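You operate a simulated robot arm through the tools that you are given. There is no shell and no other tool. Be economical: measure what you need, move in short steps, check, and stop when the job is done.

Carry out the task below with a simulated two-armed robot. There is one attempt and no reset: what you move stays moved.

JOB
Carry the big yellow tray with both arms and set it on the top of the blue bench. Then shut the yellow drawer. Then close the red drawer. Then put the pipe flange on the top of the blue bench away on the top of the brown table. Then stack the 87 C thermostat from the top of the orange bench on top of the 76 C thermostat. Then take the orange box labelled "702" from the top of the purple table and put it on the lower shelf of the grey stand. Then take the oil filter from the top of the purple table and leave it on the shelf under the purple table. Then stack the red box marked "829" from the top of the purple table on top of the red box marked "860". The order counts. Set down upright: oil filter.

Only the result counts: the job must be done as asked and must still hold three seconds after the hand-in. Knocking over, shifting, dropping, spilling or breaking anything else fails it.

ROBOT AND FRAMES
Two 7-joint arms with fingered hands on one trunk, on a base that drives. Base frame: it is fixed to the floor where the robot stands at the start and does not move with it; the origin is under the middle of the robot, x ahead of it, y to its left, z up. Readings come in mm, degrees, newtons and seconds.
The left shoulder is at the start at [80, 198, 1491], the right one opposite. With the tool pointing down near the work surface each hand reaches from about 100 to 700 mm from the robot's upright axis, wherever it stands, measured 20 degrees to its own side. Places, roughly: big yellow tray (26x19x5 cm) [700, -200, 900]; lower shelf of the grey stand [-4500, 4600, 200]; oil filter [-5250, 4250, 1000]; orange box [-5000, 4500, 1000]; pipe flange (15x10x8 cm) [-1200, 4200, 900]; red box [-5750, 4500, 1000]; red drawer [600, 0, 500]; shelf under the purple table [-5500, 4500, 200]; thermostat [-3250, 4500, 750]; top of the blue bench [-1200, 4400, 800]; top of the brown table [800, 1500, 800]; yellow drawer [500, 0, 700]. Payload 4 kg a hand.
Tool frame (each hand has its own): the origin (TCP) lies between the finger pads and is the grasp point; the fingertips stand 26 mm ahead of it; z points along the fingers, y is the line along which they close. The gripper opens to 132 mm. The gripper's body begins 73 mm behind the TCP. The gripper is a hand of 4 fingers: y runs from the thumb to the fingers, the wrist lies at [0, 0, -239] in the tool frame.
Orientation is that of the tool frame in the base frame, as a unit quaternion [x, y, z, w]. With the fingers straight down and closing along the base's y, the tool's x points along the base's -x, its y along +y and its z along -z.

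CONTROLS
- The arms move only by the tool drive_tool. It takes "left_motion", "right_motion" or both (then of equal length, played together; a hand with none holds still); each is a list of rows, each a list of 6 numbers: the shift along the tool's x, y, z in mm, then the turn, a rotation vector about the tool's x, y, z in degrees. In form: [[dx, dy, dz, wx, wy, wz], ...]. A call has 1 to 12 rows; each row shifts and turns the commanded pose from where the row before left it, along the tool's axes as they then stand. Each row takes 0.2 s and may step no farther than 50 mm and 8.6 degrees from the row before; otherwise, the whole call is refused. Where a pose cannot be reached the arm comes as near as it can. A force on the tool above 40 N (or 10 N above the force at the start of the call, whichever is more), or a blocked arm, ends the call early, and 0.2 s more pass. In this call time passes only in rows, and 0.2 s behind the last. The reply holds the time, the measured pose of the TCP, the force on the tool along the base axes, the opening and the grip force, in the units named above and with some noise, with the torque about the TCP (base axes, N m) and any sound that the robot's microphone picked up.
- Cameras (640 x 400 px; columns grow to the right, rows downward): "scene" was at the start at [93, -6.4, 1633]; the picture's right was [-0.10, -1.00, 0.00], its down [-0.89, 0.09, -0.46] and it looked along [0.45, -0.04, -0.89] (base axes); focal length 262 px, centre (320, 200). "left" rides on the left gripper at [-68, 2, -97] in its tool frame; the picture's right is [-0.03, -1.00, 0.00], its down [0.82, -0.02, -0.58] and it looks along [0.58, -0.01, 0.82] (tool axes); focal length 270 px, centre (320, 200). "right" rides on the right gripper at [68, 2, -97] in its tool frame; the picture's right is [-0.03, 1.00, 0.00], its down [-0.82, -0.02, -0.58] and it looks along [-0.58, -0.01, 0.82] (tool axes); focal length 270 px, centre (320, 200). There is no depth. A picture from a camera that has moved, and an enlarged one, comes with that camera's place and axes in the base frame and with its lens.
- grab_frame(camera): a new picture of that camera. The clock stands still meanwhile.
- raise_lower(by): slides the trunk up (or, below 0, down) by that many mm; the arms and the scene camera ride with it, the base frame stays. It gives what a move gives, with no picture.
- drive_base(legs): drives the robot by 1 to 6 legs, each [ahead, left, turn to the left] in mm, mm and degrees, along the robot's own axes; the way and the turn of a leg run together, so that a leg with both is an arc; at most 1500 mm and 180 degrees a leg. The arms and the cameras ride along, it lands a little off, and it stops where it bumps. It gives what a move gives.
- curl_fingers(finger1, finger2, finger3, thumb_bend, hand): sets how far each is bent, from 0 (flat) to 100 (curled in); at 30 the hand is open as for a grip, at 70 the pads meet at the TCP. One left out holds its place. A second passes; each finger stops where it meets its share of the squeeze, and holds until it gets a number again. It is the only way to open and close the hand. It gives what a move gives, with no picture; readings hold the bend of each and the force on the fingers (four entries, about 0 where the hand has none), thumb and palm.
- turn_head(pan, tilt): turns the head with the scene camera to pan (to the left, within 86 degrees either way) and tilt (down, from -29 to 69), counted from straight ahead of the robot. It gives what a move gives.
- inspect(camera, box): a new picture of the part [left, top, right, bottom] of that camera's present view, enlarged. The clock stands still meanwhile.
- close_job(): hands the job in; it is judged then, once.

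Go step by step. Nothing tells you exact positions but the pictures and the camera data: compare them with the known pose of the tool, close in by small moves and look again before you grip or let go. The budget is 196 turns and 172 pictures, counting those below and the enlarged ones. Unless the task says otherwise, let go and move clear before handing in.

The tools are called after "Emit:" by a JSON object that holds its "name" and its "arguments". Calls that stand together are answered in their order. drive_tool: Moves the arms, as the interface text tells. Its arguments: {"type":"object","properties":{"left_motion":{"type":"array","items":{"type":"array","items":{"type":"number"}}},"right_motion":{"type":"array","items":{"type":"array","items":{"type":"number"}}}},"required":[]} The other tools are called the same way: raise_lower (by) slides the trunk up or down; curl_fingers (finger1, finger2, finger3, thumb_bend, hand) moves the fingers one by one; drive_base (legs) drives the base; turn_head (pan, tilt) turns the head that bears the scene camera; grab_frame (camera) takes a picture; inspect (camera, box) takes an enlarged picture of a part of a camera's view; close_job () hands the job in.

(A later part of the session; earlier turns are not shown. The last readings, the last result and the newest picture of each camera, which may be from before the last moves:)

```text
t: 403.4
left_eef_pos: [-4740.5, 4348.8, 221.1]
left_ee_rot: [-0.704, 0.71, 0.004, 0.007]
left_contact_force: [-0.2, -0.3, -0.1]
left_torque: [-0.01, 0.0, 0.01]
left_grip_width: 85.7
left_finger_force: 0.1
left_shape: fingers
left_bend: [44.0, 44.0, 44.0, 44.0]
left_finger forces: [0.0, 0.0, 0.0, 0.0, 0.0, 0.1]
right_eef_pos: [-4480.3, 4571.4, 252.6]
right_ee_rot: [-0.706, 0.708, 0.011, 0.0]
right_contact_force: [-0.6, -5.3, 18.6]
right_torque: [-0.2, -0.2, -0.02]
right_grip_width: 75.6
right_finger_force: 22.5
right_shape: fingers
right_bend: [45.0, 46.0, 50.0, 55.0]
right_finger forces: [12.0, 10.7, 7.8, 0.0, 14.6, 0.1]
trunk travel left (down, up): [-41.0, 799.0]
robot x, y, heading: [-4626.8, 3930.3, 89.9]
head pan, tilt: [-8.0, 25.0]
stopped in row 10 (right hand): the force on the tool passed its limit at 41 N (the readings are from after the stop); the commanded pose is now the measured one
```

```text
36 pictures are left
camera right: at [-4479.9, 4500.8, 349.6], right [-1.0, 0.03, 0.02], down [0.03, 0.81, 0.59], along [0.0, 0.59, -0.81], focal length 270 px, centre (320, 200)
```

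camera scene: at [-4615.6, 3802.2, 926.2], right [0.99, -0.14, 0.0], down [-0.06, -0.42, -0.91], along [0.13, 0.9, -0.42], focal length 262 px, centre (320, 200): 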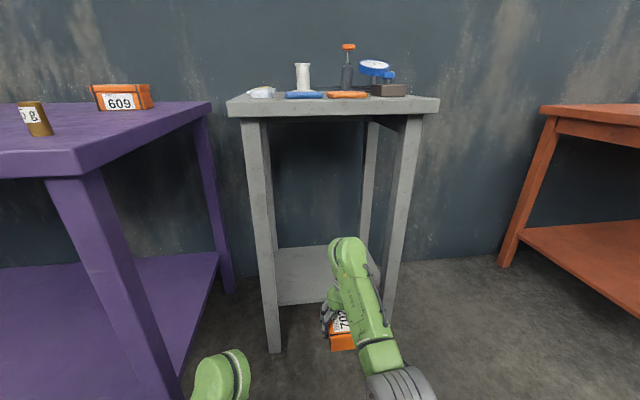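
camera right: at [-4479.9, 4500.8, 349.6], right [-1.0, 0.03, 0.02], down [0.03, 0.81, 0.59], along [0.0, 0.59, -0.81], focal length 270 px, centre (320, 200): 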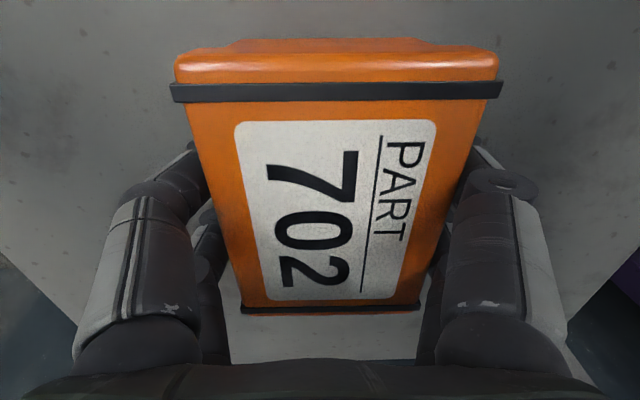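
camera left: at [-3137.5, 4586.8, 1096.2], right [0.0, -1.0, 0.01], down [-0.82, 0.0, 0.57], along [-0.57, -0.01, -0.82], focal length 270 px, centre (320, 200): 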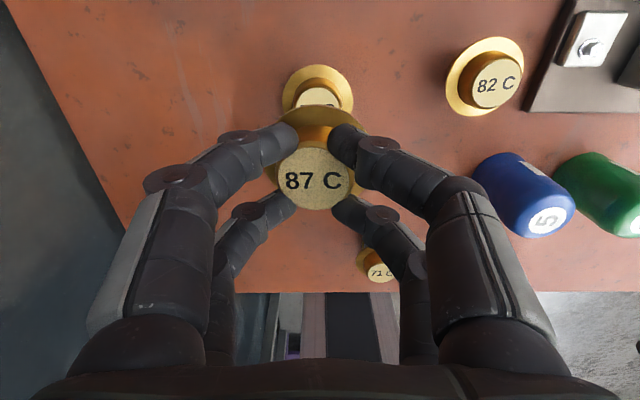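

The box is on the shelf. I ease off, open, raise above it and drive back out.

Emit:
{"name": "drive_tool", "arguments": {"right_motion": [[0, 0, -2, 0, 0, 0]]}}

Emit:
{"name": "curl_fingers", "arguments": {"hand": "right", "finger1": 33, "finger2": 33, "finger3": 33, "thumb_bend": 33}}

Emit:
{"name": "drive_tool", "arguments": {"right_motion": [[0, 0, -15, 0, 0, 0], [0, 0, -25, 0, 0, 0], [0, 0, -30, 0, 0, 0], [0, 0, -15, 0, 0, 0]]}}

Emit:
{"name": "drive_base", "arguments": {"legs": [[-520, 0, 0]]}}

Emit:
{"name": "inspect", "arguments": {"camera": "scene", "box": [220, 60, 460, 340]}}

```text
t: 403.8
left_eef_pos: [-4740.8, 4349.9, 222.6]
left_ee_rot: [-0.704, 0.71, 0.004, 0.007]
left_contact_force: [-0.4, 0.1, 0.3]
left_torque: [0.0, 0.02, -0.01]
left_grip_width: 86.1
left_finger_force: 0.1
left_shape: fingers
left_bend: [44.0, 44.0, 44.0, 44.0]
left_finger forces: [0.0, 0.0, 0.0, 0.1, 0.1, 0.0]
right_eef_pos: [-4479.7, 4569.5, 253.9]
right_ee_rot: [-0.707, 0.707, 0.01, -0.002]
right_contact_force: [-2.9, 4.2, 13.0]
right_torque: [0.01, -0.13, -0.14]
right_grip_width: 75.2
right_finger_force: 22.6
right_shape: fingers
right_bend: [45.0, 46.0, 50.0, 55.0]
right_finger forces: [12.3, 11.5, 7.6, 0.1, 13.7, 0.1]
trunk travel left (down, up): [-41.0, 799.0]
robot x, y, heading: [-4628.5, 3924.3, 90.0]
head pan, tilt: [-8.0, 25.0]
```

```text
t: 404.8
left_eef_pos: [-4740.2, 4348.7, 221.0]
left_ee_rot: [-0.705, 0.71, 0.004, 0.007]
left_contact_force: [0.3, -0.2, -0.8]
left_torque: [0.02, 0.01, 0.04]
left_grip_width: 85.7
left_finger_force: 0.1
left_shape: fingers
left_bend: [44.0, 44.0, 44.0, 44.0]
left_finger forces: [0.0, 0.0, 0.0, 0.0, 0.0, 0.1]
right_eef_pos: [-4479.0, 4568.7, 251.6]
right_ee_rot: [-0.707, 0.708, 0.008, -0.003]
right_contact_force: [-0.3, 0.4, 1.3]
right_torque: [0.01, 0.01, 0.02]
right_grip_width: 122.8
right_finger_force: 0.1
right_shape: fingers
right_bend: [33.0, 33.0, 33.0, 33.0]
right_finger forces: [0.0, 0.0, 0.0, 0.1, 0.0, 0.0]
trunk travel left (down, up): [-41.0, 799.0]
robot x, y, heading: [-4627.6, 3926.3, 90.0]
head pan, tilt: [-8.0, 25.0]
```

```text
t: 405.8
left_eef_pos: [-4740.4, 4350.1, 221.1]
left_ee_rot: [-0.704, 0.71, 0.003, 0.006]
left_contact_force: [0.5, -0.8, -0.1]
left_torque: [-0.05, 0.0, 0.01]
left_grip_width: 85.4
left_finger_force: 0.0
left_shape: fingers
left_bend: [44.0, 44.0, 44.0, 44.0]
left_finger forces: [0.0, 0.1, 0.1, 0.0, 0.1, 0.0]
right_eef_pos: [-4476.9, 4568.0, 336.4]
right_ee_rot: [-0.707, 0.708, 0.007, -0.004]
right_contact_force: [0.0, -0.6, 0.4]
right_torque: [0.0, 0.01, -0.01]
right_grip_width: 122.9
right_finger_force: 0.1
right_shape: fingers
right_bend: [33.0, 33.0, 33.0, 33.0]
right_finger forces: [0.0, 0.0, 0.0, 0.0, 0.0, 0.0]
trunk travel left (down, up): [-41.0, 799.0]
robot x, y, heading: [-4625.9, 3929.7, 90.1]
head pan, tilt: [-8.0, 25.0]
```

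```text
t: 408.8
left_eef_pos: [-4741.7, 3837.0, 221.5]
left_ee_rot: [-0.705, 0.709, 0.003, 0.007]
left_contact_force: [-0.7, 0.4, 0.5]
left_torque: [0.01, 0.04, 0.0]
left_grip_width: 86.0
left_finger_force: 0.0
left_shape: fingers
left_bend: [44.0, 44.0, 44.0, 44.0]
left_finger forces: [0.0, 0.0, 0.0, 0.0, 0.0, 0.0]
right_eef_pos: [-4479.7, 4056.5, 337.1]
right_ee_rot: [0.708, -0.706, -0.007, 0.003]
right_contact_force: [0.2, -0.5, 0.4]
right_torque: [0.02, -0.01, -0.02]
right_grip_width: 122.6
right_finger_force: 0.1
right_shape: fingers
right_bend: [33.0, 33.0, 33.0, 33.0]
right_finger forces: [0.0, 0.0, 0.0, 0.0, 0.1, 0.0]
trunk travel left (down, up): [-41.0, 799.0]
robot x, y, heading: [-4628.3, 3414.6, 90.4]
head pan, tilt: [-8.0, 25.0]
```

```text
1.43 times, centred on (340, 200) of scene
camera zoom: at [-4615.3, 3537.7, 926.4], right [0.99, -0.14, 0.0], down [-0.06, -0.42, -0.91], along [0.12, 0.9, -0.42], focal length 374 px, centre (291, 200)
```

zoom: 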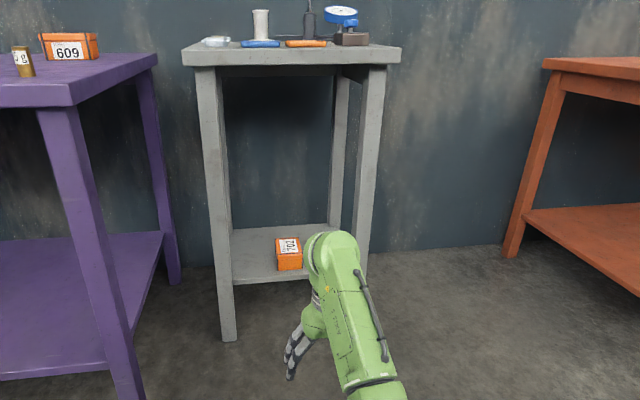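

The 702 box is on the stand's lower shelf. Next the oil filter: I raise up, restore the arms and go over the purple table.

Emit:
{"name": "raise_lower", "arguments": {"by": 400}}

Emit:
{"name": "raise_lower", "arguments": {"by": 360}}

Emit:
{"name": "drive_tool", "arguments": {"left_motion": [[-25, 0, -30, 0, 0, 0], [-25, 0, -30, 0, 0, 0], [-25, 0, -30, 0, 0, 0], [-5, 0, -30, 0, 0, 0]]}}

Emit:
{"name": "drive_base", "arguments": {"legs": [[100, 815, -0.4], [90, 0, 0]]}}

Emit:
{"name": "grab_frame", "arguments": {"camera": "right"}}

```text
t: 412.6
left_eef_pos: [-4741.7, 3836.8, 621.1]
left_ee_rot: [-0.706, 0.708, 0.004, 0.007]
left_contact_force: [0.2, 0.2, -0.4]
left_torque: [0.01, 0.0, 0.02]
left_grip_width: 85.7
left_finger_force: 0.0
left_shape: fingers
left_bend: [44.0, 44.0, 44.0, 44.0]
left_finger forces: [0.0, 0.0, 0.1, 0.0, 0.0, 0.0]
right_eef_pos: [-4479.5, 4057.3, 737.6]
right_ee_rot: [0.708, -0.706, -0.007, 0.003]
right_contact_force: [0.0, -0.2, -1.1]
right_torque: [0.02, 0.02, 0.01]
right_grip_width: 122.6
right_finger_force: 0.1
right_shape: fingers
right_bend: [33.0, 33.0, 33.0, 33.0]
right_finger forces: [0.0, 0.0, 0.0, 0.1, 0.1, 0.0]
trunk travel left (down, up): [-441.0, 399.0]
robot x, y, heading: [-4627.0, 3416.4, 90.0]
head pan, tilt: [-8.0, 25.0]
```

```text
t: 416.1
left_eef_pos: [-4741.8, 3836.4, 981.0]
left_ee_rot: [-0.706, 0.709, 0.004, 0.006]
left_contact_force: [-0.4, -0.8, -0.7]
left_torque: [0.05, -0.01, 0.02]
left_grip_width: 85.8
left_finger_force: 0.1
left_shape: fingers
left_bend: [44.0, 44.0, 44.0, 44.0]
left_finger forces: [0.0, 0.1, 0.1, 0.1, 0.1, 0.1]
right_eef_pos: [-4480.5, 4056.4, 1097.0]
right_ee_rot: [0.708, -0.706, -0.007, 0.003]
right_contact_force: [-1.2, 0.6, 0.5]
right_torque: [-0.03, 0.03, 0.01]
right_grip_width: 122.7
right_finger_force: 0.1
right_shape: fingers
right_bend: [33.0, 33.0, 33.0, 33.0]
right_finger forces: [0.0, 0.0, 0.0, 0.0, 0.0, 0.0]
trunk travel left (down, up): [-801.0, 39.0]
robot x, y, heading: [-4627.3, 3416.3, 90.1]
head pan, tilt: [-8.0, 25.0]
```

```text
t: 417.1
left_eef_pos: [-4741.3, 3913.5, 1103.2]
left_ee_rot: [-0.705, 0.709, 0.004, 0.007]
left_contact_force: [0.0, -0.2, -0.6]
left_torque: [0.02, 0.03, -0.01]
left_grip_width: 85.7
left_finger_force: 0.1
left_shape: fingers
left_bend: [44.0, 44.0, 44.0, 44.0]
left_finger forces: [0.0, 0.0, 0.0, 0.0, 0.0, 0.0]
right_eef_pos: [-4479.7, 4056.0, 1096.5]
right_ee_rot: [0.708, -0.706, -0.008, 0.003]
right_contact_force: [-0.6, 0.9, 0.5]
right_torque: [0.02, -0.04, 0.02]
right_grip_width: 122.6
right_finger_force: 0.0
right_shape: fingers
right_bend: [33.0, 33.0, 33.0, 33.0]
right_finger forces: [0.1, 0.1, 0.0, 0.0, 0.1, 0.0]
trunk travel left (down, up): [-801.0, 39.0]
robot x, y, heading: [-4627.0, 3414.3, 90.0]
head pan, tilt: [-8.0, 25.0]
```

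```text
t: 422.2
left_eef_pos: [-5562.4, 4089.8, 1109.5]
left_ee_rot: [-0.704, 0.71, 0.008, 0.01]
left_contact_force: [0.6, -1.8, -0.1]
left_torque: [0.04, 0.03, -0.01]
left_grip_width: 86.1
left_finger_force: 0.1
left_shape: fingers
left_bend: [44.0, 44.0, 44.0, 44.0]
left_finger forces: [0.0, 0.0, 0.1, 0.0, 0.0, 0.0]
right_eef_pos: [-5299.4, 4231.0, 1103.3]
right_ee_rot: [-0.707, 0.707, 0.011, 0.0]
right_contact_force: [0.4, 0.0, -0.5]
right_torque: [0.08, -0.03, 0.03]
right_grip_width: 122.4
right_finger_force: 0.1
right_shape: fingers
right_bend: [33.0, 33.0, 33.0, 33.0]
right_finger forces: [0.0, 0.0, 0.1, 0.1, 0.0, 0.0]
trunk travel left (down, up): [-801.0, 39.0]
robot x, y, heading: [-5452.4, 3601.1, 90.0]
head pan, tilt: [-8.0, 25.0]
```

```text
34 pictures are left
camera right: at [-5299.6, 4161.9, 1199.3], right [-1.0, 0.03, 0.02], down [0.03, 0.81, 0.59], along [0.0, 0.59, -0.81], focal length 270 px, centre (320, 200)
```

right: 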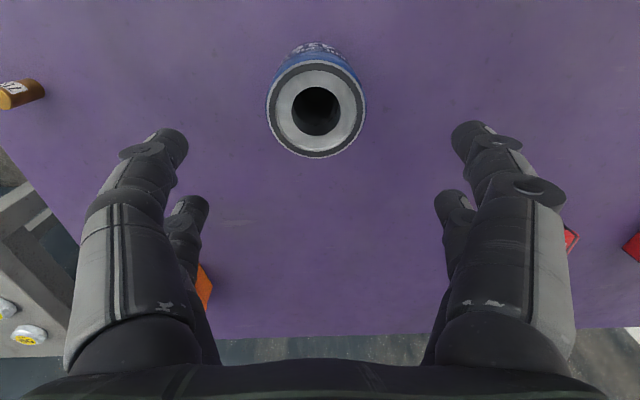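

The filter is at (−5298, 4238), top z≈965, Ø≈85 mm. I lower over it and check.

Emit:
{"name": "raise_lower", "arguments": {"by": -80}}

Emit:
{"name": "drive_tool", "arguments": {"right_motion": [[-7, 0, 15, 0, 0, 0]]}}

Emit:
{"name": "grab_frame", "arguments": {"camera": "right"}}

```text
t: 423.4
left_eef_pos: [-5562.2, 4098.1, 1024.1]
left_ee_rot: [-0.705, 0.71, 0.004, 0.008]
left_contact_force: [-0.1, -0.2, 0.0]
left_torque: [-0.04, 0.0, 0.01]
left_grip_width: 85.8
left_finger_force: 0.0
left_shape: fingers
left_bend: [44.0, 44.0, 44.0, 44.0]
left_finger forces: [0.1, 0.1, 0.0, 0.0, 0.0, 0.0]
right_eef_pos: [-5299.9, 4239.9, 1018.3]
right_ee_rot: [0.707, -0.707, -0.008, 0.003]
right_contact_force: [-0.9, 0.1, -0.4]
right_torque: [0.0, -0.01, -0.01]
right_grip_width: 122.9
right_finger_force: 0.1
right_shape: fingers
right_bend: [33.0, 33.0, 33.0, 33.0]
right_finger forces: [0.0, 0.0, 0.1, 0.1, 0.0, 0.0]
trunk travel left (down, up): [-721.0, 119.0]
robot x, y, heading: [-5449.3, 3602.3, 89.9]
head pan, tilt: [-8.0, 25.0]
```

```text
t: 423.8
left_eef_pos: [-5562.1, 4100.7, 1023.6]
left_ee_rot: [-0.704, 0.71, 0.003, 0.006]
left_contact_force: [0.7, -0.1, -0.5]
left_torque: [-0.03, -0.01, -0.01]
left_grip_width: 85.9
left_finger_force: 0.0
left_shape: fingers
left_bend: [44.0, 44.0, 44.0, 44.0]
left_finger forces: [0.1, 0.0, 0.0, 0.0, 0.1, 0.0]
right_eef_pos: [-5299.6, 4250.2, 1001.5]
right_ee_rot: [0.708, -0.707, -0.008, 0.004]
right_contact_force: [-0.1, -0.8, -0.2]
right_torque: [-0.02, 0.0, 0.02]
right_grip_width: 123.0
right_finger_force: 0.0
right_shape: fingers
right_bend: [33.0, 33.0, 33.0, 33.0]
right_finger forces: [0.0, 0.0, 0.1, 0.0, 0.0, 0.0]
trunk travel left (down, up): [-721.0, 119.0]
robot x, y, heading: [-5447.5, 3599.6, 90.0]
head pan, tilt: [-8.0, 25.0]
```

```text
33 pictures are left
camera right: at [-5300.4, 4180.7, 1097.9], right [-1.0, 0.02, 0.02], down [0.03, 0.81, 0.58], along [0.0, 0.58, -0.81], focal length 270 px, centre (320, 200)
```

right: 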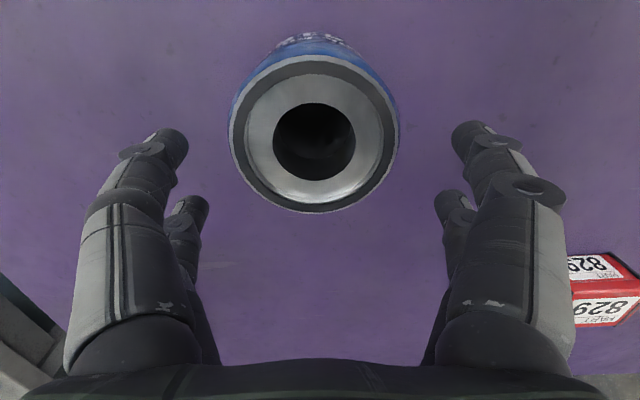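

Top is at z≈974, centre (−5298, 4232). I correct back 18 mm, lower to z≈948 and grip.

Emit:
{"name": "drive_tool", "arguments": {"right_motion": [[18, -1, 0, 0, 0, 0], [0, 0, 27, 0, 0, 0], [0, 0, 26, 0, 0, 0]]}}

Emit:
{"name": "curl_fingers", "arguments": {"hand": "right", "finger1": 62, "finger2": 62, "finger3": 62, "thumb_bend": 62}}

Emit:
{"name": "drive_tool", "arguments": {"right_motion": [[0, 0, -10, 0, 0, 0], [0, 0, -20, 0, 0, 0], [0, 0, -40, 0, 0, 0]]}}

Emit:
{"name": "grab_frame", "arguments": {"camera": "right"}}

```text
t: 424.6
left_eef_pos: [-5562.4, 4098.9, 1022.1]
left_ee_rot: [-0.704, 0.711, 0.003, 0.007]
left_contact_force: [0.6, 0.2, 0.5]
left_torque: [-0.01, 0.02, -0.01]
left_grip_width: 85.8
left_finger_force: 0.0
left_shape: fingers
left_bend: [44.0, 44.0, 44.0, 44.0]
left_finger forces: [0.1, 0.0, 0.1, 0.0, 0.0, 0.0]
right_eef_pos: [-5300.0, 4231.2, 948.6]
right_ee_rot: [0.707, -0.707, -0.008, 0.003]
right_contact_force: [0.3, 0.0, -0.3]
right_torque: [-0.04, 0.0, 0.01]
right_grip_width: 122.9
right_finger_force: 0.1
right_shape: fingers
right_bend: [33.0, 33.0, 33.0, 33.0]
right_finger forces: [0.0, 0.0, 0.0, 0.0, 0.0, 0.1]
trunk travel left (down, up): [-721.0, 119.0]
robot x, y, heading: [-5447.6, 3600.9, 89.9]
head pan, tilt: [-8.0, 25.0]
```

```text
t: 425.6
left_eef_pos: [-5562.7, 4098.8, 1024.4]
left_ee_rot: [-0.704, 0.71, 0.004, 0.008]
left_contact_force: [-0.3, -0.5, -1.4]
left_torque: [0.04, 0.02, -0.03]
left_grip_width: 85.7
left_finger_force: 0.1
left_shape: fingers
left_bend: [44.0, 44.0, 44.0, 44.0]
left_finger forces: [0.0, 0.0, 0.1, 0.0, 0.0, 0.1]
right_eef_pos: [-5299.6, 4231.2, 948.5]
right_ee_rot: [0.707, -0.707, -0.008, 0.003]
right_contact_force: [0.7, -0.3, 1.0]
right_torque: [-0.05, -0.01, -0.02]
right_grip_width: 67.1
right_finger_force: 19.8
right_shape: fingers
right_bend: [49.0, 46.0, 47.0, 55.0]
right_finger forces: [9.4, 10.2, 7.5, 0.0, 12.3, 0.0]
trunk travel left (down, up): [-721.0, 119.0]
robot x, y, heading: [-5450.6, 3599.3, 90.0]
head pan, tilt: [-8.0, 25.0]
```

```text
t: 426.4
left_eef_pos: [-5563.1, 4099.1, 1024.1]
left_ee_rot: [-0.704, 0.711, 0.003, 0.006]
left_contact_force: [0.1, 0.1, -0.3]
left_torque: [0.0, -0.01, -0.01]
left_grip_width: 86.1
left_finger_force: 0.1
left_shape: fingers
left_bend: [44.0, 44.0, 44.0, 44.0]
left_finger forces: [0.0, 0.0, 0.0, 0.1, 0.0, 0.1]
right_eef_pos: [-5299.0, 4230.5, 1017.0]
right_ee_rot: [0.707, -0.707, -0.007, 0.004]
right_contact_force: [0.6, -1.2, -4.0]
right_torque: [0.0, 0.02, 0.02]
right_grip_width: 66.8
right_finger_force: 19.7
right_shape: fingers
right_bend: [49.0, 46.0, 47.0, 55.0]
right_finger forces: [9.6, 10.8, 7.6, 0.1, 11.9, 0.0]
trunk travel left (down, up): [-721.0, 119.0]
robot x, y, heading: [-5447.7, 3599.0, 90.0]
head pan, tilt: [-8.0, 25.0]
```

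```text
32 pictures are left
camera right: at [-5298.6, 4160.7, 1113.1], right [-1.0, 0.03, 0.02], down [0.03, 0.81, 0.58], along [0.0, 0.58, -0.81], focal length 270 px, centre (320, 200)
```

right: 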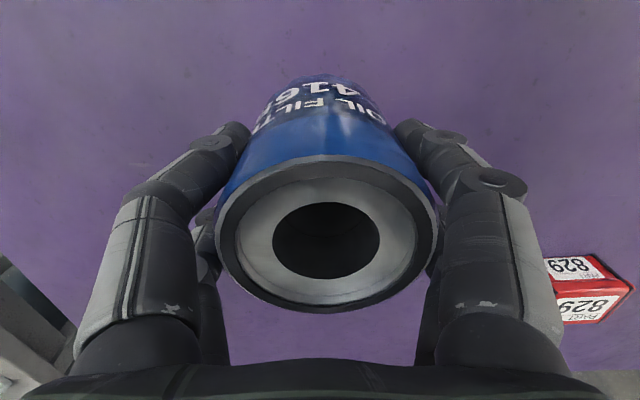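

The filter is held upright. I back off to clear the table, lower the trunk to shelf level and look.

Emit:
{"name": "drive_base", "arguments": {"legs": [[-310, 0, 0]]}}

Emit:
{"name": "raise_lower", "arguments": {"by": -400}}

Emit:
{"name": "raise_lower", "arguments": {"by": -300}}

Emit:
{"name": "drive_tool", "arguments": {"right_motion": [[0, 0, -15, 0, 0, 0], [0, 0, -10, 0, 0, 0]]}}

Emit:
{"name": "turn_head", "arguments": {"pan": -5, "tilt": 28}}

Emit:
{"name": "grab_frame", "arguments": {"camera": "scene"}}

```text
t: 428.5
left_eef_pos: [-5561.1, 3788.7, 1022.6]
left_ee_rot: [-0.704, 0.71, 0.002, 0.006]
left_contact_force: [0.5, -0.5, -0.2]
left_torque: [0.0, -0.04, 0.0]
left_grip_width: 85.9
left_finger_force: 0.1
left_shape: fingers
left_bend: [44.0, 44.0, 44.0, 44.0]
left_finger forces: [0.0, 0.0, 0.0, 0.1, 0.1, 0.1]
right_eef_pos: [-5298.0, 3919.7, 1014.2]
right_ee_rot: [-0.707, 0.708, 0.006, -0.004]
right_contact_force: [-0.7, 0.1, -4.2]
right_torque: [-0.04, -0.02, 0.02]
right_grip_width: 67.0
right_finger_force: 19.6
right_shape: fingers
right_bend: [49.0, 46.0, 47.0, 55.0]
right_finger forces: [9.5, 10.8, 7.7, 0.0, 11.8, 0.0]
trunk travel left (down, up): [-721.0, 119.0]
robot x, y, heading: [-5445.7, 3290.2, 90.2]
head pan, tilt: [-8.0, 25.0]
```

```text
t: 432.4
left_eef_pos: [-5561.0, 3785.9, 623.8]
left_ee_rot: [-0.704, 0.71, 0.003, 0.007]
left_contact_force: [0.5, -0.1, -0.7]
left_torque: [0.0, 0.0, -0.03]
left_grip_width: 85.9
left_finger_force: 0.1
left_shape: fingers
left_bend: [44.0, 44.0, 44.0, 44.0]
left_finger forces: [0.0, 0.1, 0.0, 0.0, 0.0, 0.0]
right_eef_pos: [-5297.9, 3917.7, 616.3]
right_ee_rot: [0.707, -0.707, -0.007, 0.004]
right_contact_force: [0.2, 0.2, -5.1]
right_torque: [-0.04, -0.02, 0.0]
right_grip_width: 66.9
right_finger_force: 19.6
right_shape: fingers
right_bend: [49.0, 46.0, 47.0, 55.0]
right_finger forces: [9.6, 10.8, 7.7, 0.0, 11.9, 0.0]
trunk travel left (down, up): [-321.0, 519.0]
robot x, y, heading: [-5451.4, 3287.5, 89.9]
head pan, tilt: [-8.0, 25.0]
```

```text
t: 435.4
left_eef_pos: [-5562.9, 3786.9, 323.5]
left_ee_rot: [-0.704, 0.71, 0.003, 0.006]
left_contact_force: [-0.9, 0.0, -0.1]
left_torque: [0.0, -0.01, -0.01]
left_grip_width: 85.9
left_finger_force: 0.0
left_shape: fingers
left_bend: [44.0, 44.0, 44.0, 44.0]
left_finger forces: [0.0, 0.1, 0.1, 0.1, 0.0, 0.1]
right_eef_pos: [-5298.0, 3917.9, 315.6]
right_ee_rot: [-0.707, 0.707, 0.007, -0.004]
right_contact_force: [0.1, -0.8, -4.0]
right_torque: [-0.04, -0.05, -0.03]
right_grip_width: 67.1
right_finger_force: 19.9
right_shape: fingers
right_bend: [49.0, 46.0, 47.0, 55.0]
right_finger forces: [9.7, 10.8, 7.7, 0.1, 11.9, 0.0]
trunk travel left (down, up): [-21.0, 819.0]
robot x, y, heading: [-5447.0, 3288.8, 89.9]
head pan, tilt: [-8.0, 25.0]
```

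```text
t: 435.9
left_eef_pos: [-5562.7, 3786.3, 323.4]
left_ee_rot: [-0.704, 0.71, 0.003, 0.006]
left_contact_force: [-1.4, 0.1, 0.0]
left_torque: [-0.01, -0.02, 0.0]
left_grip_width: 85.6
left_finger_force: 0.1
left_shape: fingers
left_bend: [44.0, 44.0, 44.0, 44.0]
left_finger forces: [0.1, 0.0, 0.0, 0.1, 0.0, 0.0]
right_eef_pos: [-5297.3, 3917.5, 342.1]
right_ee_rot: [-0.707, 0.707, 0.007, -0.004]
right_contact_force: [1.0, -0.5, -4.9]
right_torque: [-0.01, 0.0, 0.0]
right_grip_width: 67.0
right_finger_force: 20.2
right_shape: fingers
right_bend: [49.0, 46.0, 47.0, 55.0]
right_finger forces: [9.5, 10.8, 7.7, 0.0, 11.8, 0.1]
trunk travel left (down, up): [-21.0, 819.0]
robot x, y, heading: [-5447.4, 3291.3, 89.8]
head pan, tilt: [-8.0, 25.0]
```

```text
t: 436.6
left_eef_pos: [-5562.3, 3786.8, 322.9]
left_ee_rot: [-0.704, 0.71, 0.003, 0.007]
left_contact_force: [0.2, -0.4, 0.5]
left_torque: [0.02, 0.0, -0.05]
left_grip_width: 85.6
left_finger_force: 0.1
left_shape: fingers
left_bend: [44.0, 44.0, 44.0, 44.0]
left_finger forces: [0.0, 0.0, 0.0, 0.1, 0.0, 0.0]
right_eef_pos: [-5297.9, 3918.6, 341.2]
right_ee_rot: [-0.707, 0.707, 0.008, -0.004]
right_contact_force: [0.5, -0.3, -4.0]
right_torque: [-0.04, 0.0, -0.02]
right_grip_width: 67.1
right_finger_force: 20.3
right_shape: fingers
right_bend: [49.0, 46.0, 47.0, 55.0]
right_finger forces: [9.5, 10.8, 7.7, 0.1, 11.9, 0.1]
trunk travel left (down, up): [-21.0, 819.0]
robot x, y, heading: [-5450.5, 3287.6, 90.1]
head pan, tilt: [-5.0, 28.0]
```

```text
31 pictures are left
camera scene: at [-5441.0, 3409.8, 901.5], right [1.0, -0.09, 0.0], down [-0.04, -0.47, -0.88], along [0.08, 0.88, -0.47], focal length 262 px, centre (320, 200)
```

scene: 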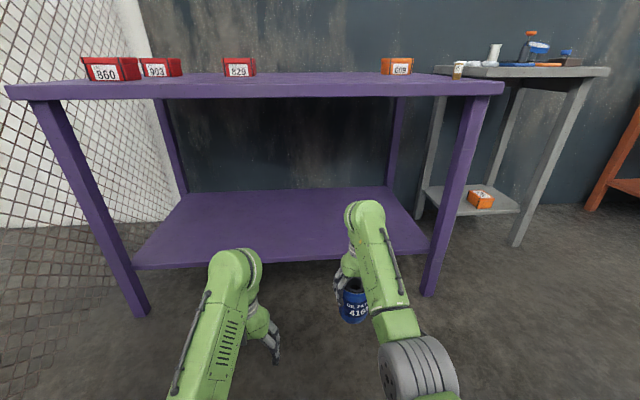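

The shelf's front edge is at y≈4212, z≈200, with clear space. I drive in 412 mm and lower the filter gently.

Emit:
{"name": "drive_base", "arguments": {"legs": [[412, 0, 0]]}}

Emit:
{"name": "drive_tool", "arguments": {"right_motion": [[0, 0, 10, 0, 0, 0], [0, 0, 8, 0, 0, 0], [0, 0, 5, 0, 0, 0], [0, 0, 4, 0, 0, 0], [0, 0, 3, 0, 0, 0]]}}

Emit:
{"name": "grab_frame", "arguments": {"camera": "scene"}}

```text
t: 439.1
left_eef_pos: [-5567.4, 4196.8, 323.3]
left_ee_rot: [-0.706, 0.708, 0.005, 0.007]
left_contact_force: [-0.6, -0.7, 0.7]
left_torque: [0.01, 0.02, 0.06]
left_grip_width: 85.9
left_finger_force: 0.1
left_shape: fingers
left_bend: [44.0, 44.0, 44.0, 44.0]
left_finger forces: [0.1, 0.1, 0.1, 0.0, 0.1, 0.1]
right_eef_pos: [-5303.7, 4330.3, 341.6]
right_ee_rot: [0.709, -0.705, -0.008, 0.004]
right_contact_force: [0.0, 0.5, -4.1]
right_torque: [0.0, 0.01, -0.04]
right_grip_width: 67.0
right_finger_force: 20.1
right_shape: fingers
right_bend: [49.0, 46.0, 47.0, 55.0]
right_finger forces: [9.5, 10.8, 7.7, 0.0, 12.0, 0.1]
trunk travel left (down, up): [-21.0, 819.0]
robot x, y, heading: [-5450.5, 3699.5, 90.0]
head pan, tilt: [-5.0, 28.0]
```

```text
t: 439.9
left_eef_pos: [-5567.0, 4194.9, 325.3]
left_ee_rot: [-0.706, 0.708, 0.004, 0.008]
left_contact_force: [-0.1, 0.0, 0.3]
left_torque: [-0.04, 0.01, 0.03]
left_grip_width: 85.8
left_finger_force: 0.0
left_shape: fingers
left_bend: [44.0, 44.0, 44.0, 44.0]
left_finger forces: [0.0, 0.1, 0.1, 0.1, 0.0, 0.0]
right_eef_pos: [-5303.6, 4332.3, 331.6]
right_ee_rot: [0.71, -0.704, -0.016, -0.003]
right_contact_force: [-0.3, -3.6, 18.4]
right_torque: [-0.33, -0.21, -0.07]
right_grip_width: 66.7
right_finger_force: 25.9
right_shape: fingers
right_bend: [50.0, 48.0, 48.0, 56.0]
right_finger forces: [10.5, 15.0, 9.5, 0.0, 15.7, 0.1]
trunk travel left (down, up): [-21.0, 819.0]
robot x, y, heading: [-5449.1, 3702.5, 90.3]
head pan, tilt: [-5.0, 28.0]
stopped in row 3 (right hand): the force on the tool passed its limit at 42 N (the readings are from after the stop); the commanded pose is now the measured one
```

```text
30 pictures are left
camera scene: at [-5444.1, 3818.8, 901.8], right [1.0, -0.08, 0.0], down [-0.04, -0.47, -0.88], along [0.07, 0.88, -0.47], focal length 262 px, centre (320, 200)
```

scene: 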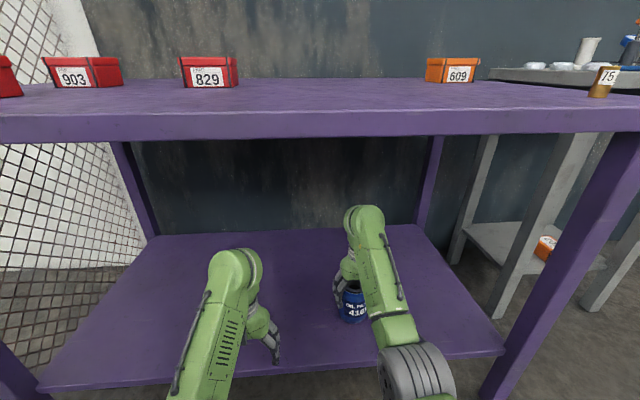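

Contact came a little early (shelf ≈228). I relax upward and set it down softly.

Emit:
{"name": "drive_tool", "arguments": {"right_motion": [[0, 0, -5, 0, 0.8, 0]]}}

Emit:
{"name": "drive_tool", "arguments": {"right_motion": [[0, 0, 1.5, 0, 0, 0], [0, 0, 1.5, 0, 0, 0]]}}

Emit:
{"name": "drive_tool", "arguments": {"right_motion": [[0, 0, 1, 0, 0, 0]]}}

Emit:
{"name": "inspect", "arguments": {"camera": "scene", "box": [300, 190, 420, 350]}}

```text
t: 440.3
left_eef_pos: [-5567.8, 4196.8, 325.0]
left_ee_rot: [-0.707, 0.708, 0.004, 0.007]
left_contact_force: [0.4, -0.3, -0.2]
left_torque: [0.02, 0.02, 0.03]
left_grip_width: 85.7
left_finger_force: 0.0
left_shape: fingers
left_bend: [44.0, 44.0, 44.0, 44.0]
left_finger forces: [0.1, 0.0, 0.0, 0.1, 0.0, 0.0]
right_eef_pos: [-5304.4, 4330.3, 331.3]
right_ee_rot: [0.71, -0.704, -0.006, 0.005]
right_contact_force: [-1.0, 3.6, 6.3]
right_torque: [0.27, -0.02, 0.04]
right_grip_width: 66.0
right_finger_force: 24.1
right_shape: fingers
right_bend: [49.0, 47.0, 47.0, 56.0]
right_finger forces: [8.9, 14.7, 11.2, 0.0, 13.3, 0.0]
trunk travel left (down, up): [-21.0, 819.0]
robot x, y, heading: [-5455.2, 3700.1, 90.5]
head pan, tilt: [-5.0, 28.0]
```

```text
t: 440.9
left_eef_pos: [-5567.5, 4195.6, 324.5]
left_ee_rot: [-0.707, 0.707, 0.003, 0.007]
left_contact_force: [0.0, -0.8, 0.4]
left_torque: [-0.02, -0.03, -0.02]
left_grip_width: 86.0
left_finger_force: 0.1
left_shape: fingers
left_bend: [44.0, 44.0, 44.0, 44.0]
left_finger forces: [0.0, 0.0, 0.0, 0.0, 0.1, 0.0]
right_eef_pos: [-5304.1, 4330.8, 331.3]
right_ee_rot: [0.709, -0.705, -0.008, 0.003]
right_contact_force: [-0.7, 2.4, 15.2]
right_torque: [0.15, -0.11, 0.05]
right_grip_width: 66.2
right_finger_force: 24.6
right_shape: fingers
right_bend: [50.0, 47.0, 47.0, 56.0]
right_finger forces: [9.3, 15.1, 10.9, 0.0, 13.9, 0.1]
trunk travel left (down, up): [-21.0, 819.0]
robot x, y, heading: [-5451.5, 3698.3, 90.7]
head pan, tilt: [-5.0, 28.0]
```

```text
t: 441.3
left_eef_pos: [-5567.2, 4195.0, 325.7]
left_ee_rot: [-0.707, 0.707, 0.004, 0.008]
left_contact_force: [0.4, 0.4, 0.4]
left_torque: [0.0, 0.0, 0.01]
left_grip_width: 85.6
left_finger_force: 0.0
left_shape: fingers
left_bend: [44.0, 44.0, 44.0, 44.0]
left_finger forces: [0.0, 0.0, 0.1, 0.1, 0.0, 0.0]
right_eef_pos: [-5303.6, 4331.9, 330.8]
right_ee_rot: [0.709, -0.705, -0.008, 0.002]
right_contact_force: [-0.1, 2.1, 20.5]
right_torque: [0.14, -0.08, 0.0]
right_grip_width: 66.1
right_finger_force: 24.8
right_shape: fingers
right_bend: [50.0, 48.0, 48.0, 56.0]
right_finger forces: [9.2, 15.8, 11.1, 0.0, 13.8, 0.0]
trunk travel left (down, up): [-21.0, 819.0]
robot x, y, heading: [-5449.9, 3698.6, 90.3]
head pan, tilt: [-5.0, 28.0]
```

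```text
2.50 times, centred on (360, 270) of scene
camera zoom: at [-5444.3, 3818.7, 902.1], right [1.0, -0.08, 0.0], down [-0.04, -0.47, -0.88], along [0.07, 0.88, -0.47], focal length 654 px, centre (220, 25)
```

zoom: 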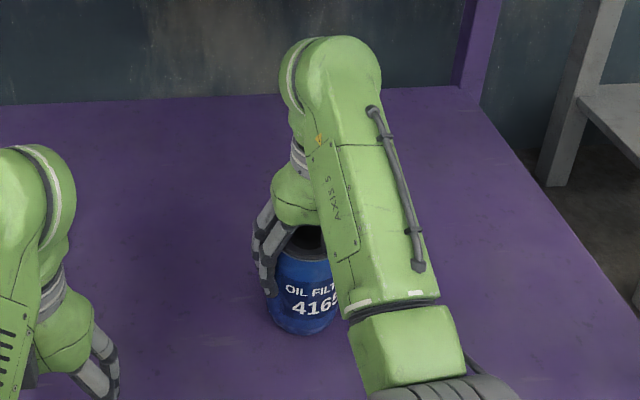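

The filter is standing on the shelf. I ease off, open the hand, lift clear and back out.

Emit:
{"name": "drive_tool", "arguments": {"right_motion": [[0, 0, -2, 0, 0, 0]]}}

Emit:
{"name": "curl_fingers", "arguments": {"hand": "right", "finger1": 33, "finger2": 33, "finger3": 33, "thumb_bend": 33}}

Emit:
{"name": "drive_tool", "arguments": {"right_motion": [[0, 0, -15, 0, 0, 0], [0, 0, -25, 0, 0, 0], [0, 0, -25, 0, 0, 0], [0, 0, -22, 0, 0, 0]]}}

Emit:
{"name": "drive_base", "arguments": {"legs": [[-420, 0, 0]]}}

Emit:
{"name": "inspect", "arguments": {"camera": "scene", "box": [260, 60, 480, 300]}}

```text
t: 441.7
left_eef_pos: [-5568.9, 4195.9, 323.5]
left_ee_rot: [-0.706, 0.708, 0.004, 0.008]
left_contact_force: [-0.3, 0.0, -0.7]
left_torque: [-0.02, -0.01, -0.01]
left_grip_width: 85.9
left_finger_force: 0.1
left_shape: fingers
left_bend: [44.0, 44.0, 44.0, 44.0]
left_finger forces: [0.0, 0.0, 0.0, 0.0, 0.0, 0.1]
right_eef_pos: [-5304.0, 4330.9, 330.7]
right_ee_rot: [0.71, -0.705, -0.008, 0.003]
right_contact_force: [0.1, 6.2, 16.5]
right_torque: [0.24, -0.06, 0.07]
right_grip_width: 65.9
right_finger_force: 24.5
right_shape: fingers
right_bend: [50.0, 48.0, 47.0, 56.0]
right_finger forces: [8.5, 15.3, 11.7, 0.0, 13.0, 0.0]
trunk travel left (down, up): [-21.0, 819.0]
robot x, y, heading: [-5450.4, 3701.4, 90.3]
head pan, tilt: [-5.0, 28.0]
```

```text
t: 442.7
left_eef_pos: [-5567.6, 4197.6, 324.0]
left_ee_rot: [-0.706, 0.708, 0.003, 0.007]
left_contact_force: [-0.5, 0.1, 0.5]
left_torque: [0.0, 0.02, 0.02]
left_grip_width: 85.8
left_finger_force: 0.1
left_shape: fingers
left_bend: [44.0, 44.0, 44.0, 44.0]
left_finger forces: [0.1, 0.0, 0.0, 0.0, 0.1, 0.0]
right_eef_pos: [-5304.3, 4331.2, 329.4]
right_ee_rot: [0.71, -0.705, -0.007, 0.004]
right_contact_force: [-0.7, -0.7, -0.5]
right_torque: [-0.02, -0.02, 0.01]
right_grip_width: 122.5
right_finger_force: 0.2
right_shape: fingers
right_bend: [33.0, 33.0, 33.0, 33.0]
right_finger forces: [0.0, 0.1, 0.1, 0.0, 0.1, 0.0]
trunk travel left (down, up): [-21.0, 819.0]
robot x, y, heading: [-5446.8, 3699.7, 90.4]
head pan, tilt: [-5.0, 28.0]
```

```text
t: 443.7
left_eef_pos: [-5568.2, 4197.3, 324.8]
left_ee_rot: [-0.706, 0.708, 0.003, 0.007]
left_contact_force: [0.1, 0.0, 1.0]
left_torque: [-0.03, -0.03, 0.01]
left_grip_width: 85.9
left_finger_force: 0.0
left_shape: fingers
left_bend: [44.0, 44.0, 44.0, 44.0]
left_finger forces: [0.1, 0.1, 0.0, 0.0, 0.1, 0.0]
right_eef_pos: [-5302.9, 4332.8, 415.5]
right_ee_rot: [0.71, -0.704, -0.006, 0.006]
right_contact_force: [-0.2, 0.4, 0.7]
right_torque: [0.0, -0.02, 0.01]
right_grip_width: 122.5
right_finger_force: 0.0
right_shape: fingers
right_bend: [33.0, 33.0, 33.0, 33.0]
right_finger forces: [0.0, 0.0, 0.0, 0.1, 0.1, 0.0]
trunk travel left (down, up): [-21.0, 819.0]
robot x, y, heading: [-5451.3, 3702.0, 90.5]
head pan, tilt: [-5.0, 28.0]
```

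```text
t: 446.3
left_eef_pos: [-5563.0, 3771.1, 323.4]
left_ee_rot: [-0.707, 0.707, 0.003, 0.007]
left_contact_force: [-0.4, -0.3, 0.0]
left_torque: [-0.04, 0.01, 0.02]
left_grip_width: 85.6
left_finger_force: 0.1
left_shape: fingers
left_bend: [44.0, 44.0, 44.0, 44.0]
left_finger forces: [0.0, 0.0, 0.1, 0.1, 0.0, 0.1]
right_eef_pos: [-5300.5, 3907.4, 416.0]
right_ee_rot: [0.71, -0.704, -0.007, 0.004]
right_contact_force: [0.3, -0.2, -0.3]
right_torque: [-0.04, -0.01, 0.01]
right_grip_width: 122.8
right_finger_force: 0.0
right_shape: fingers
right_bend: [33.0, 33.0, 33.0, 33.0]
right_finger forces: [0.0, 0.0, 0.1, 0.0, 0.0, 0.0]
trunk travel left (down, up): [-21.0, 819.0]
robot x, y, heading: [-5447.4, 3273.0, 90.6]
head pan, tilt: [-5.0, 28.0]
```

```text
1.67 times, centred on (370, 180) of scene
camera zoom: at [-5440.4, 3395.5, 901.6], right [1.0, -0.08, 0.0], down [-0.04, -0.47, -0.88], along [0.07, 0.88, -0.47], focal length 436 px, centre (237, 233)
```

zoom: 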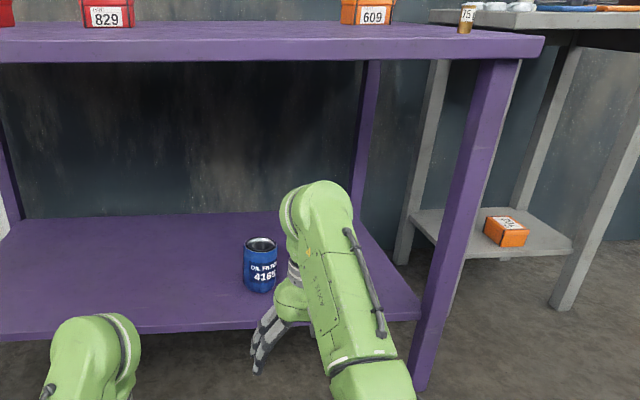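

The oil filter stands upright on the shelf and the 702 box is visible on the stand. Last: the 829 box. I raise up and bring the left hand toward it.

Emit:
{"name": "raise_lower", "arguments": {"by": 400}}

Emit:
{"name": "raise_lower", "arguments": {"by": 370}}

Emit:
{"name": "curl_fingers", "arguments": {"hand": "left", "finger1": 33, "finger2": 33, "finger3": 33, "thumb_bend": 33}}

Emit:
{"name": "drive_base", "arguments": {"legs": [[510, 35, -0.6]]}}

Emit:
{"name": "drive_tool", "arguments": {"left_motion": [[-40, 0, 0, 0, 0, 0], [-40, 0, 0, 0, 0, 0], [-30, 0, 0, 0, 0, 0]]}}

Emit:
{"name": "turn_head", "arguments": {"pan": 10, "tilt": 50}}

Emit:
{"name": "grab_frame", "arguments": {"camera": "scene"}}

Emit:
{"name": "grab_frame", "arguments": {"camera": "left"}}

```text
t: 450.1
left_eef_pos: [-5565.8, 3771.2, 723.5]
left_ee_rot: [-0.707, 0.707, 0.003, 0.007]
left_contact_force: [0.4, 0.2, 0.3]
left_torque: [0.0, -0.01, 0.0]
left_grip_width: 85.5
left_finger_force: 0.1
left_shape: fingers
left_bend: [44.0, 44.0, 44.0, 44.0]
left_finger forces: [0.0, 0.1, 0.0, 0.0, 0.1, 0.0]
right_eef_pos: [-5300.3, 3908.2, 814.7]
right_ee_rot: [0.71, -0.704, -0.007, 0.004]
right_contact_force: [0.4, -0.2, 0.1]
right_torque: [0.01, 0.01, 0.0]
right_grip_width: 122.5
right_finger_force: 0.1
right_shape: fingers
right_bend: [33.0, 33.0, 33.0, 33.0]
right_finger forces: [0.1, 0.0, 0.0, 0.0, 0.1, 0.1]
trunk travel left (down, up): [-421.0, 419.0]
robot x, y, heading: [-5446.4, 3274.3, 90.4]
head pan, tilt: [-5.0, 28.0]
```

```text
t: 453.7
left_eef_pos: [-5563.8, 3770.9, 1094.1]
left_ee_rot: [0.707, -0.707, -0.003, -0.007]
left_contact_force: [0.1, 1.0, -0.1]
left_torque: [0.01, 0.0, 0.03]
left_grip_width: 86.1
left_finger_force: 0.0
left_shape: fingers
left_bend: [44.0, 44.0, 44.0, 44.0]
left_finger forces: [0.0, 0.0, 0.0, 0.0, 0.1, 0.0]
right_eef_pos: [-5299.5, 3906.7, 1184.6]
right_ee_rot: [0.71, -0.704, -0.007, 0.005]
right_contact_force: [0.6, -0.2, -0.6]
right_torque: [0.03, 0.01, 0.01]
right_grip_width: 122.6
right_finger_force: 0.1
right_shape: fingers
right_bend: [33.0, 33.0, 33.0, 33.0]
right_finger forces: [0.0, 0.1, 0.1, 0.1, 0.0, 0.1]
trunk travel left (down, up): [-791.0, 49.0]
robot x, y, heading: [-5447.6, 3274.0, 90.6]
head pan, tilt: [-5.0, 28.0]
```

```text
t: 454.7
left_eef_pos: [-5563.8, 3771.6, 1094.6]
left_ee_rot: [-0.707, 0.708, 0.004, 0.006]
left_contact_force: [0.2, 0.2, 0.1]
left_torque: [0.03, 0.02, -0.01]
left_grip_width: 122.9
left_finger_force: 0.0
left_shape: fingers
left_bend: [33.0, 33.0, 33.0, 33.0]
left_finger forces: [0.1, 0.1, 0.0, 0.0, 0.0, 0.0]
right_eef_pos: [-5300.1, 3907.8, 1183.9]
right_ee_rot: [0.71, -0.704, -0.007, 0.004]
right_contact_force: [-0.2, 0.5, -1.0]
right_torque: [-0.01, 0.0, -0.01]
right_grip_width: 122.7
right_finger_force: 0.1
right_shape: fingers
right_bend: [33.0, 33.0, 33.0, 33.0]
right_finger forces: [0.0, 0.1, 0.0, 0.1, 0.0, 0.0]
trunk travel left (down, up): [-791.0, 49.0]
robot x, y, heading: [-5447.6, 3272.9, 90.5]
head pan, tilt: [-5.0, 28.0]
```

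```text
t: 457.6
left_eef_pos: [-5597.9, 4273.0, 1095.6]
left_ee_rot: [-0.704, 0.71, 0.005, 0.007]
left_contact_force: [1.2, -0.8, 0.0]
left_torque: [0.02, 0.03, -0.01]
left_grip_width: 122.8
left_finger_force: 0.1
left_shape: fingers
left_bend: [33.0, 33.0, 33.0, 33.0]
left_finger forces: [0.1, 0.0, 0.1, 0.1, 0.0, 0.0]
right_eef_pos: [-5331.0, 4406.9, 1185.3]
right_ee_rot: [-0.707, 0.707, 0.007, -0.004]
right_contact_force: [-0.5, -0.4, 0.4]
right_torque: [0.02, -0.02, -0.04]
right_grip_width: 122.6
right_finger_force: 0.1
right_shape: fingers
right_bend: [33.0, 33.0, 33.0, 33.0]
right_finger forces: [0.0, 0.0, 0.0, 0.1, 0.1, 0.1]
trunk travel left (down, up): [-791.0, 49.0]
robot x, y, heading: [-5486.8, 3777.3, 90.0]
head pan, tilt: [-5.0, 28.0]
```

```text
t: 458.4
left_eef_pos: [-5597.2, 4386.8, 1097.1]
left_ee_rot: [-0.704, 0.71, 0.002, 0.007]
left_contact_force: [-0.5, 0.0, 0.4]
left_torque: [0.0, 0.0, 0.03]
left_grip_width: 122.6
left_finger_force: 0.0
left_shape: fingers
left_bend: [33.0, 33.0, 33.0, 33.0]
left_finger forces: [0.1, 0.1, 0.1, 0.0, 0.0, 0.0]
right_eef_pos: [-5331.7, 4410.2, 1184.3]
right_ee_rot: [-0.707, 0.707, 0.006, -0.004]
right_contact_force: [-0.1, -0.7, 0.0]
right_torque: [0.01, -0.03, 0.0]
right_grip_width: 122.8
right_finger_force: 0.2
right_shape: fingers
right_bend: [33.0, 33.0, 33.0, 33.0]
right_finger forces: [0.0, 0.0, 0.0, 0.0, 0.0, 0.0]
trunk travel left (down, up): [-791.0, 49.0]
robot x, y, heading: [-5488.0, 3779.7, 90.0]
head pan, tilt: [-5.0, 28.0]
```

```text
t: 459.3
left_eef_pos: [-5598.1, 4385.7, 1096.7]
left_ee_rot: [-0.704, 0.71, 0.003, 0.007]
left_contact_force: [-0.4, -0.6, 0.6]
left_torque: [0.0, -0.01, -0.02]
left_grip_width: 122.6
left_finger_force: 0.0
left_shape: fingers
left_bend: [33.0, 33.0, 33.0, 33.0]
left_finger forces: [0.1, 0.1, 0.0, 0.1, 0.0, 0.0]
right_eef_pos: [-5332.2, 4409.4, 1184.2]
right_ee_rot: [0.707, -0.707, -0.006, 0.005]
right_contact_force: [-0.4, -0.4, -0.6]
right_torque: [-0.01, 0.01, 0.03]
right_grip_width: 122.7
right_finger_force: 0.1
right_shape: fingers
right_bend: [33.0, 33.0, 33.0, 33.0]
right_finger forces: [0.1, 0.0, 0.0, 0.0, 0.1, 0.0]
trunk travel left (down, up): [-791.0, 49.0]
robot x, y, heading: [-5484.5, 3775.3, 90.0]
head pan, tilt: [10.0, 50.0]
```

```text
27 pictures are left
camera scene: at [-5498.4, 3883.5, 1638.9], right [0.98, 0.17, 0.0], down [0.13, -0.75, -0.64], along [-0.11, 0.63, -0.77], focal length 262 px, centre (320, 200)
```

scene: 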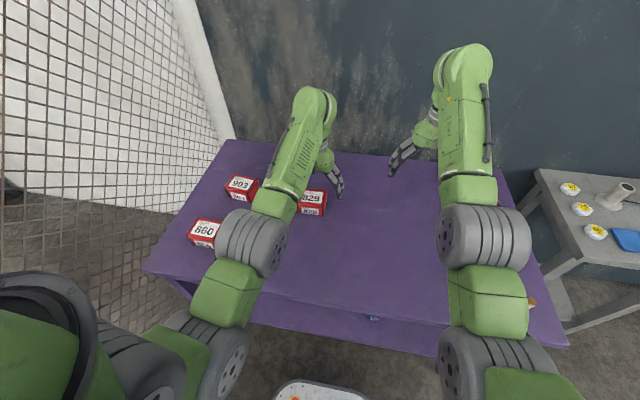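

```text
26 pictures are left
camera left: at [-5597.7, 4453.3, 1194.6], right [1.0, 0.02, 0.0], down [0.01, -0.82, 0.57], along [0.01, -0.57, -0.82], focal length 270 px, centre (320, 200)
```

left: 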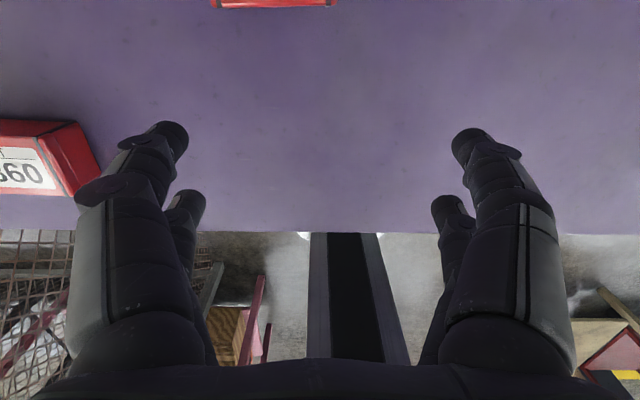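

829 is at about (−5638, 4497), long side (~107 mm) along x; 860 near (−5957, 4300). I shift the base, extend the left hand over 829 with fingers fully open and lower a bit.

Emit:
{"name": "drive_base", "arguments": {"legs": [[70, 42, 0]]}}

Emit:
{"name": "raise_lower", "arguments": {"by": -120}}

Emit:
{"name": "curl_fingers", "arguments": {"hand": "left", "finger1": 29, "finger2": 29, "finger3": 29, "thumb_bend": 29}}

Emit:
{"name": "drive_tool", "arguments": {"left_motion": [[-20, 0, 0, 0, 0, 0], [-22, 0, 0, 0, 0, 0]]}}

Emit:
{"name": "grab_frame", "arguments": {"camera": "left"}}

```text
t: 460.4
left_eef_pos: [-5632.2, 4446.0, 1103.8]
left_ee_rot: [-0.704, 0.711, 0.008, 0.008]
left_contact_force: [0.4, -0.9, 0.9]
left_torque: [0.07, 0.05, 0.0]
left_grip_width: 122.9
left_finger_force: 0.1
left_shape: fingers
left_bend: [33.0, 33.0, 33.0, 33.0]
left_finger forces: [0.0, 0.0, 0.0, 0.0, 0.0, 0.1]
right_eef_pos: [-5367.1, 4468.4, 1190.2]
right_ee_rot: [-0.707, 0.707, 0.012, -0.003]
right_contact_force: [0.9, -0.3, 0.6]
right_torque: [0.1, 0.02, 0.01]
right_grip_width: 122.9
right_finger_force: 0.0
right_shape: fingers
right_bend: [33.0, 33.0, 33.0, 33.0]
right_finger forces: [0.0, 0.0, 0.1, 0.1, 0.0, 0.0]
trunk travel left (down, up): [-791.0, 49.0]
robot x, y, heading: [-5529.8, 3846.1, 90.0]
head pan, tilt: [10.0, 50.0]
```

```text
t: 461.9
left_eef_pos: [-5637.3, 4453.4, 977.2]
left_ee_rot: [-0.704, 0.711, 0.004, 0.007]
left_contact_force: [-0.6, -0.5, -0.1]
left_torque: [0.01, -0.04, -0.03]
left_grip_width: 122.6
left_finger_force: 0.1
left_shape: fingers
left_bend: [33.0, 33.0, 33.0, 33.0]
left_finger forces: [0.0, 0.0, 0.0, 0.0, 0.0, 0.0]
right_eef_pos: [-5372.5, 4479.3, 1064.7]
right_ee_rot: [-0.707, 0.707, 0.006, -0.005]
right_contact_force: [-0.1, -1.4, 0.1]
right_torque: [0.01, 0.01, -0.01]
right_grip_width: 122.5
right_finger_force: 0.0
right_shape: fingers
right_bend: [33.0, 33.0, 33.0, 33.0]
right_finger forces: [0.1, 0.0, 0.0, 0.0, 0.1, 0.0]
trunk travel left (down, up): [-671.0, 169.0]
robot x, y, heading: [-5527.6, 3842.3, 90.0]
head pan, tilt: [10.0, 50.0]
```

```text
t: 462.9
left_eef_pos: [-5638.3, 4453.2, 977.4]
left_ee_rot: [-0.703, 0.711, 0.003, 0.008]
left_contact_force: [0.3, -0.2, -0.1]
left_torque: [0.01, -0.01, -0.02]
left_grip_width: 136.7
left_finger_force: 0.0
left_shape: fingers
left_bend: [28.0, 28.0, 28.0, 28.0]
left_finger forces: [0.0, 0.0, 0.0, 0.0, 0.0, 0.1]
right_eef_pos: [-5371.6, 4477.7, 1065.0]
right_ee_rot: [0.707, -0.707, -0.007, 0.004]
right_contact_force: [-0.3, 0.4, -0.1]
right_torque: [-0.01, 0.0, -0.04]
right_grip_width: 122.5
right_finger_force: 0.0
right_shape: fingers
right_bend: [33.0, 33.0, 33.0, 33.0]
right_finger forces: [0.0, 0.0, 0.0, 0.0, 0.0, 0.0]
trunk travel left (down, up): [-671.0, 169.0]
robot x, y, heading: [-5528.8, 3843.2, 89.8]
head pan, tilt: [10.0, 50.0]
```

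```text
t: 463.5
left_eef_pos: [-5635.6, 4495.6, 977.4]
left_ee_rot: [-0.703, 0.711, 0.003, 0.007]
left_contact_force: [0.2, 0.4, 0.4]
left_torque: [-0.03, -0.02, 0.01]
left_grip_width: 136.7
left_finger_force: 0.1
left_shape: fingers
left_bend: [28.0, 28.0, 28.0, 28.0]
left_finger forces: [0.0, 0.1, 0.0, 0.0, 0.0, 0.1]
right_eef_pos: [-5372.9, 4479.0, 1063.8]
right_ee_rot: [-0.707, 0.707, 0.006, -0.005]
right_contact_force: [-0.6, 0.1, -0.1]
right_torque: [-0.04, 0.02, 0.02]
right_grip_width: 122.6
right_finger_force: 0.0
right_shape: fingers
right_bend: [33.0, 33.0, 33.0, 33.0]
right_finger forces: [0.1, 0.1, 0.0, 0.0, 0.0, 0.0]
trunk travel left (down, up): [-671.0, 169.0]
robot x, y, heading: [-5528.6, 3846.0, 90.2]
head pan, tilt: [10.0, 50.0]
```

```text
25 pictures are left
camera left: at [-5637.2, 4564.0, 1074.0], right [1.0, 0.02, 0.0], down [0.01, -0.82, 0.57], along [0.01, -0.57, -0.82], focal length 270 px, centre (320, 200)
```

left: 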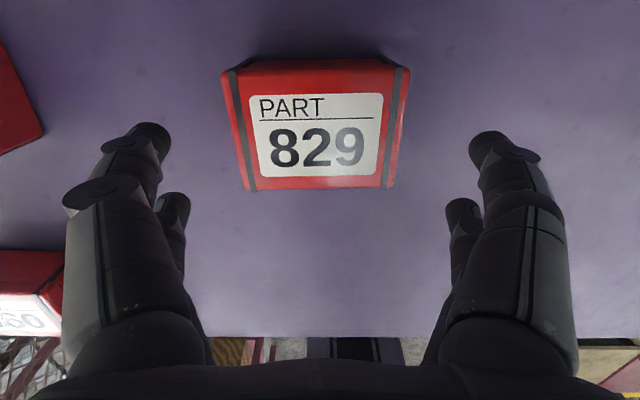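

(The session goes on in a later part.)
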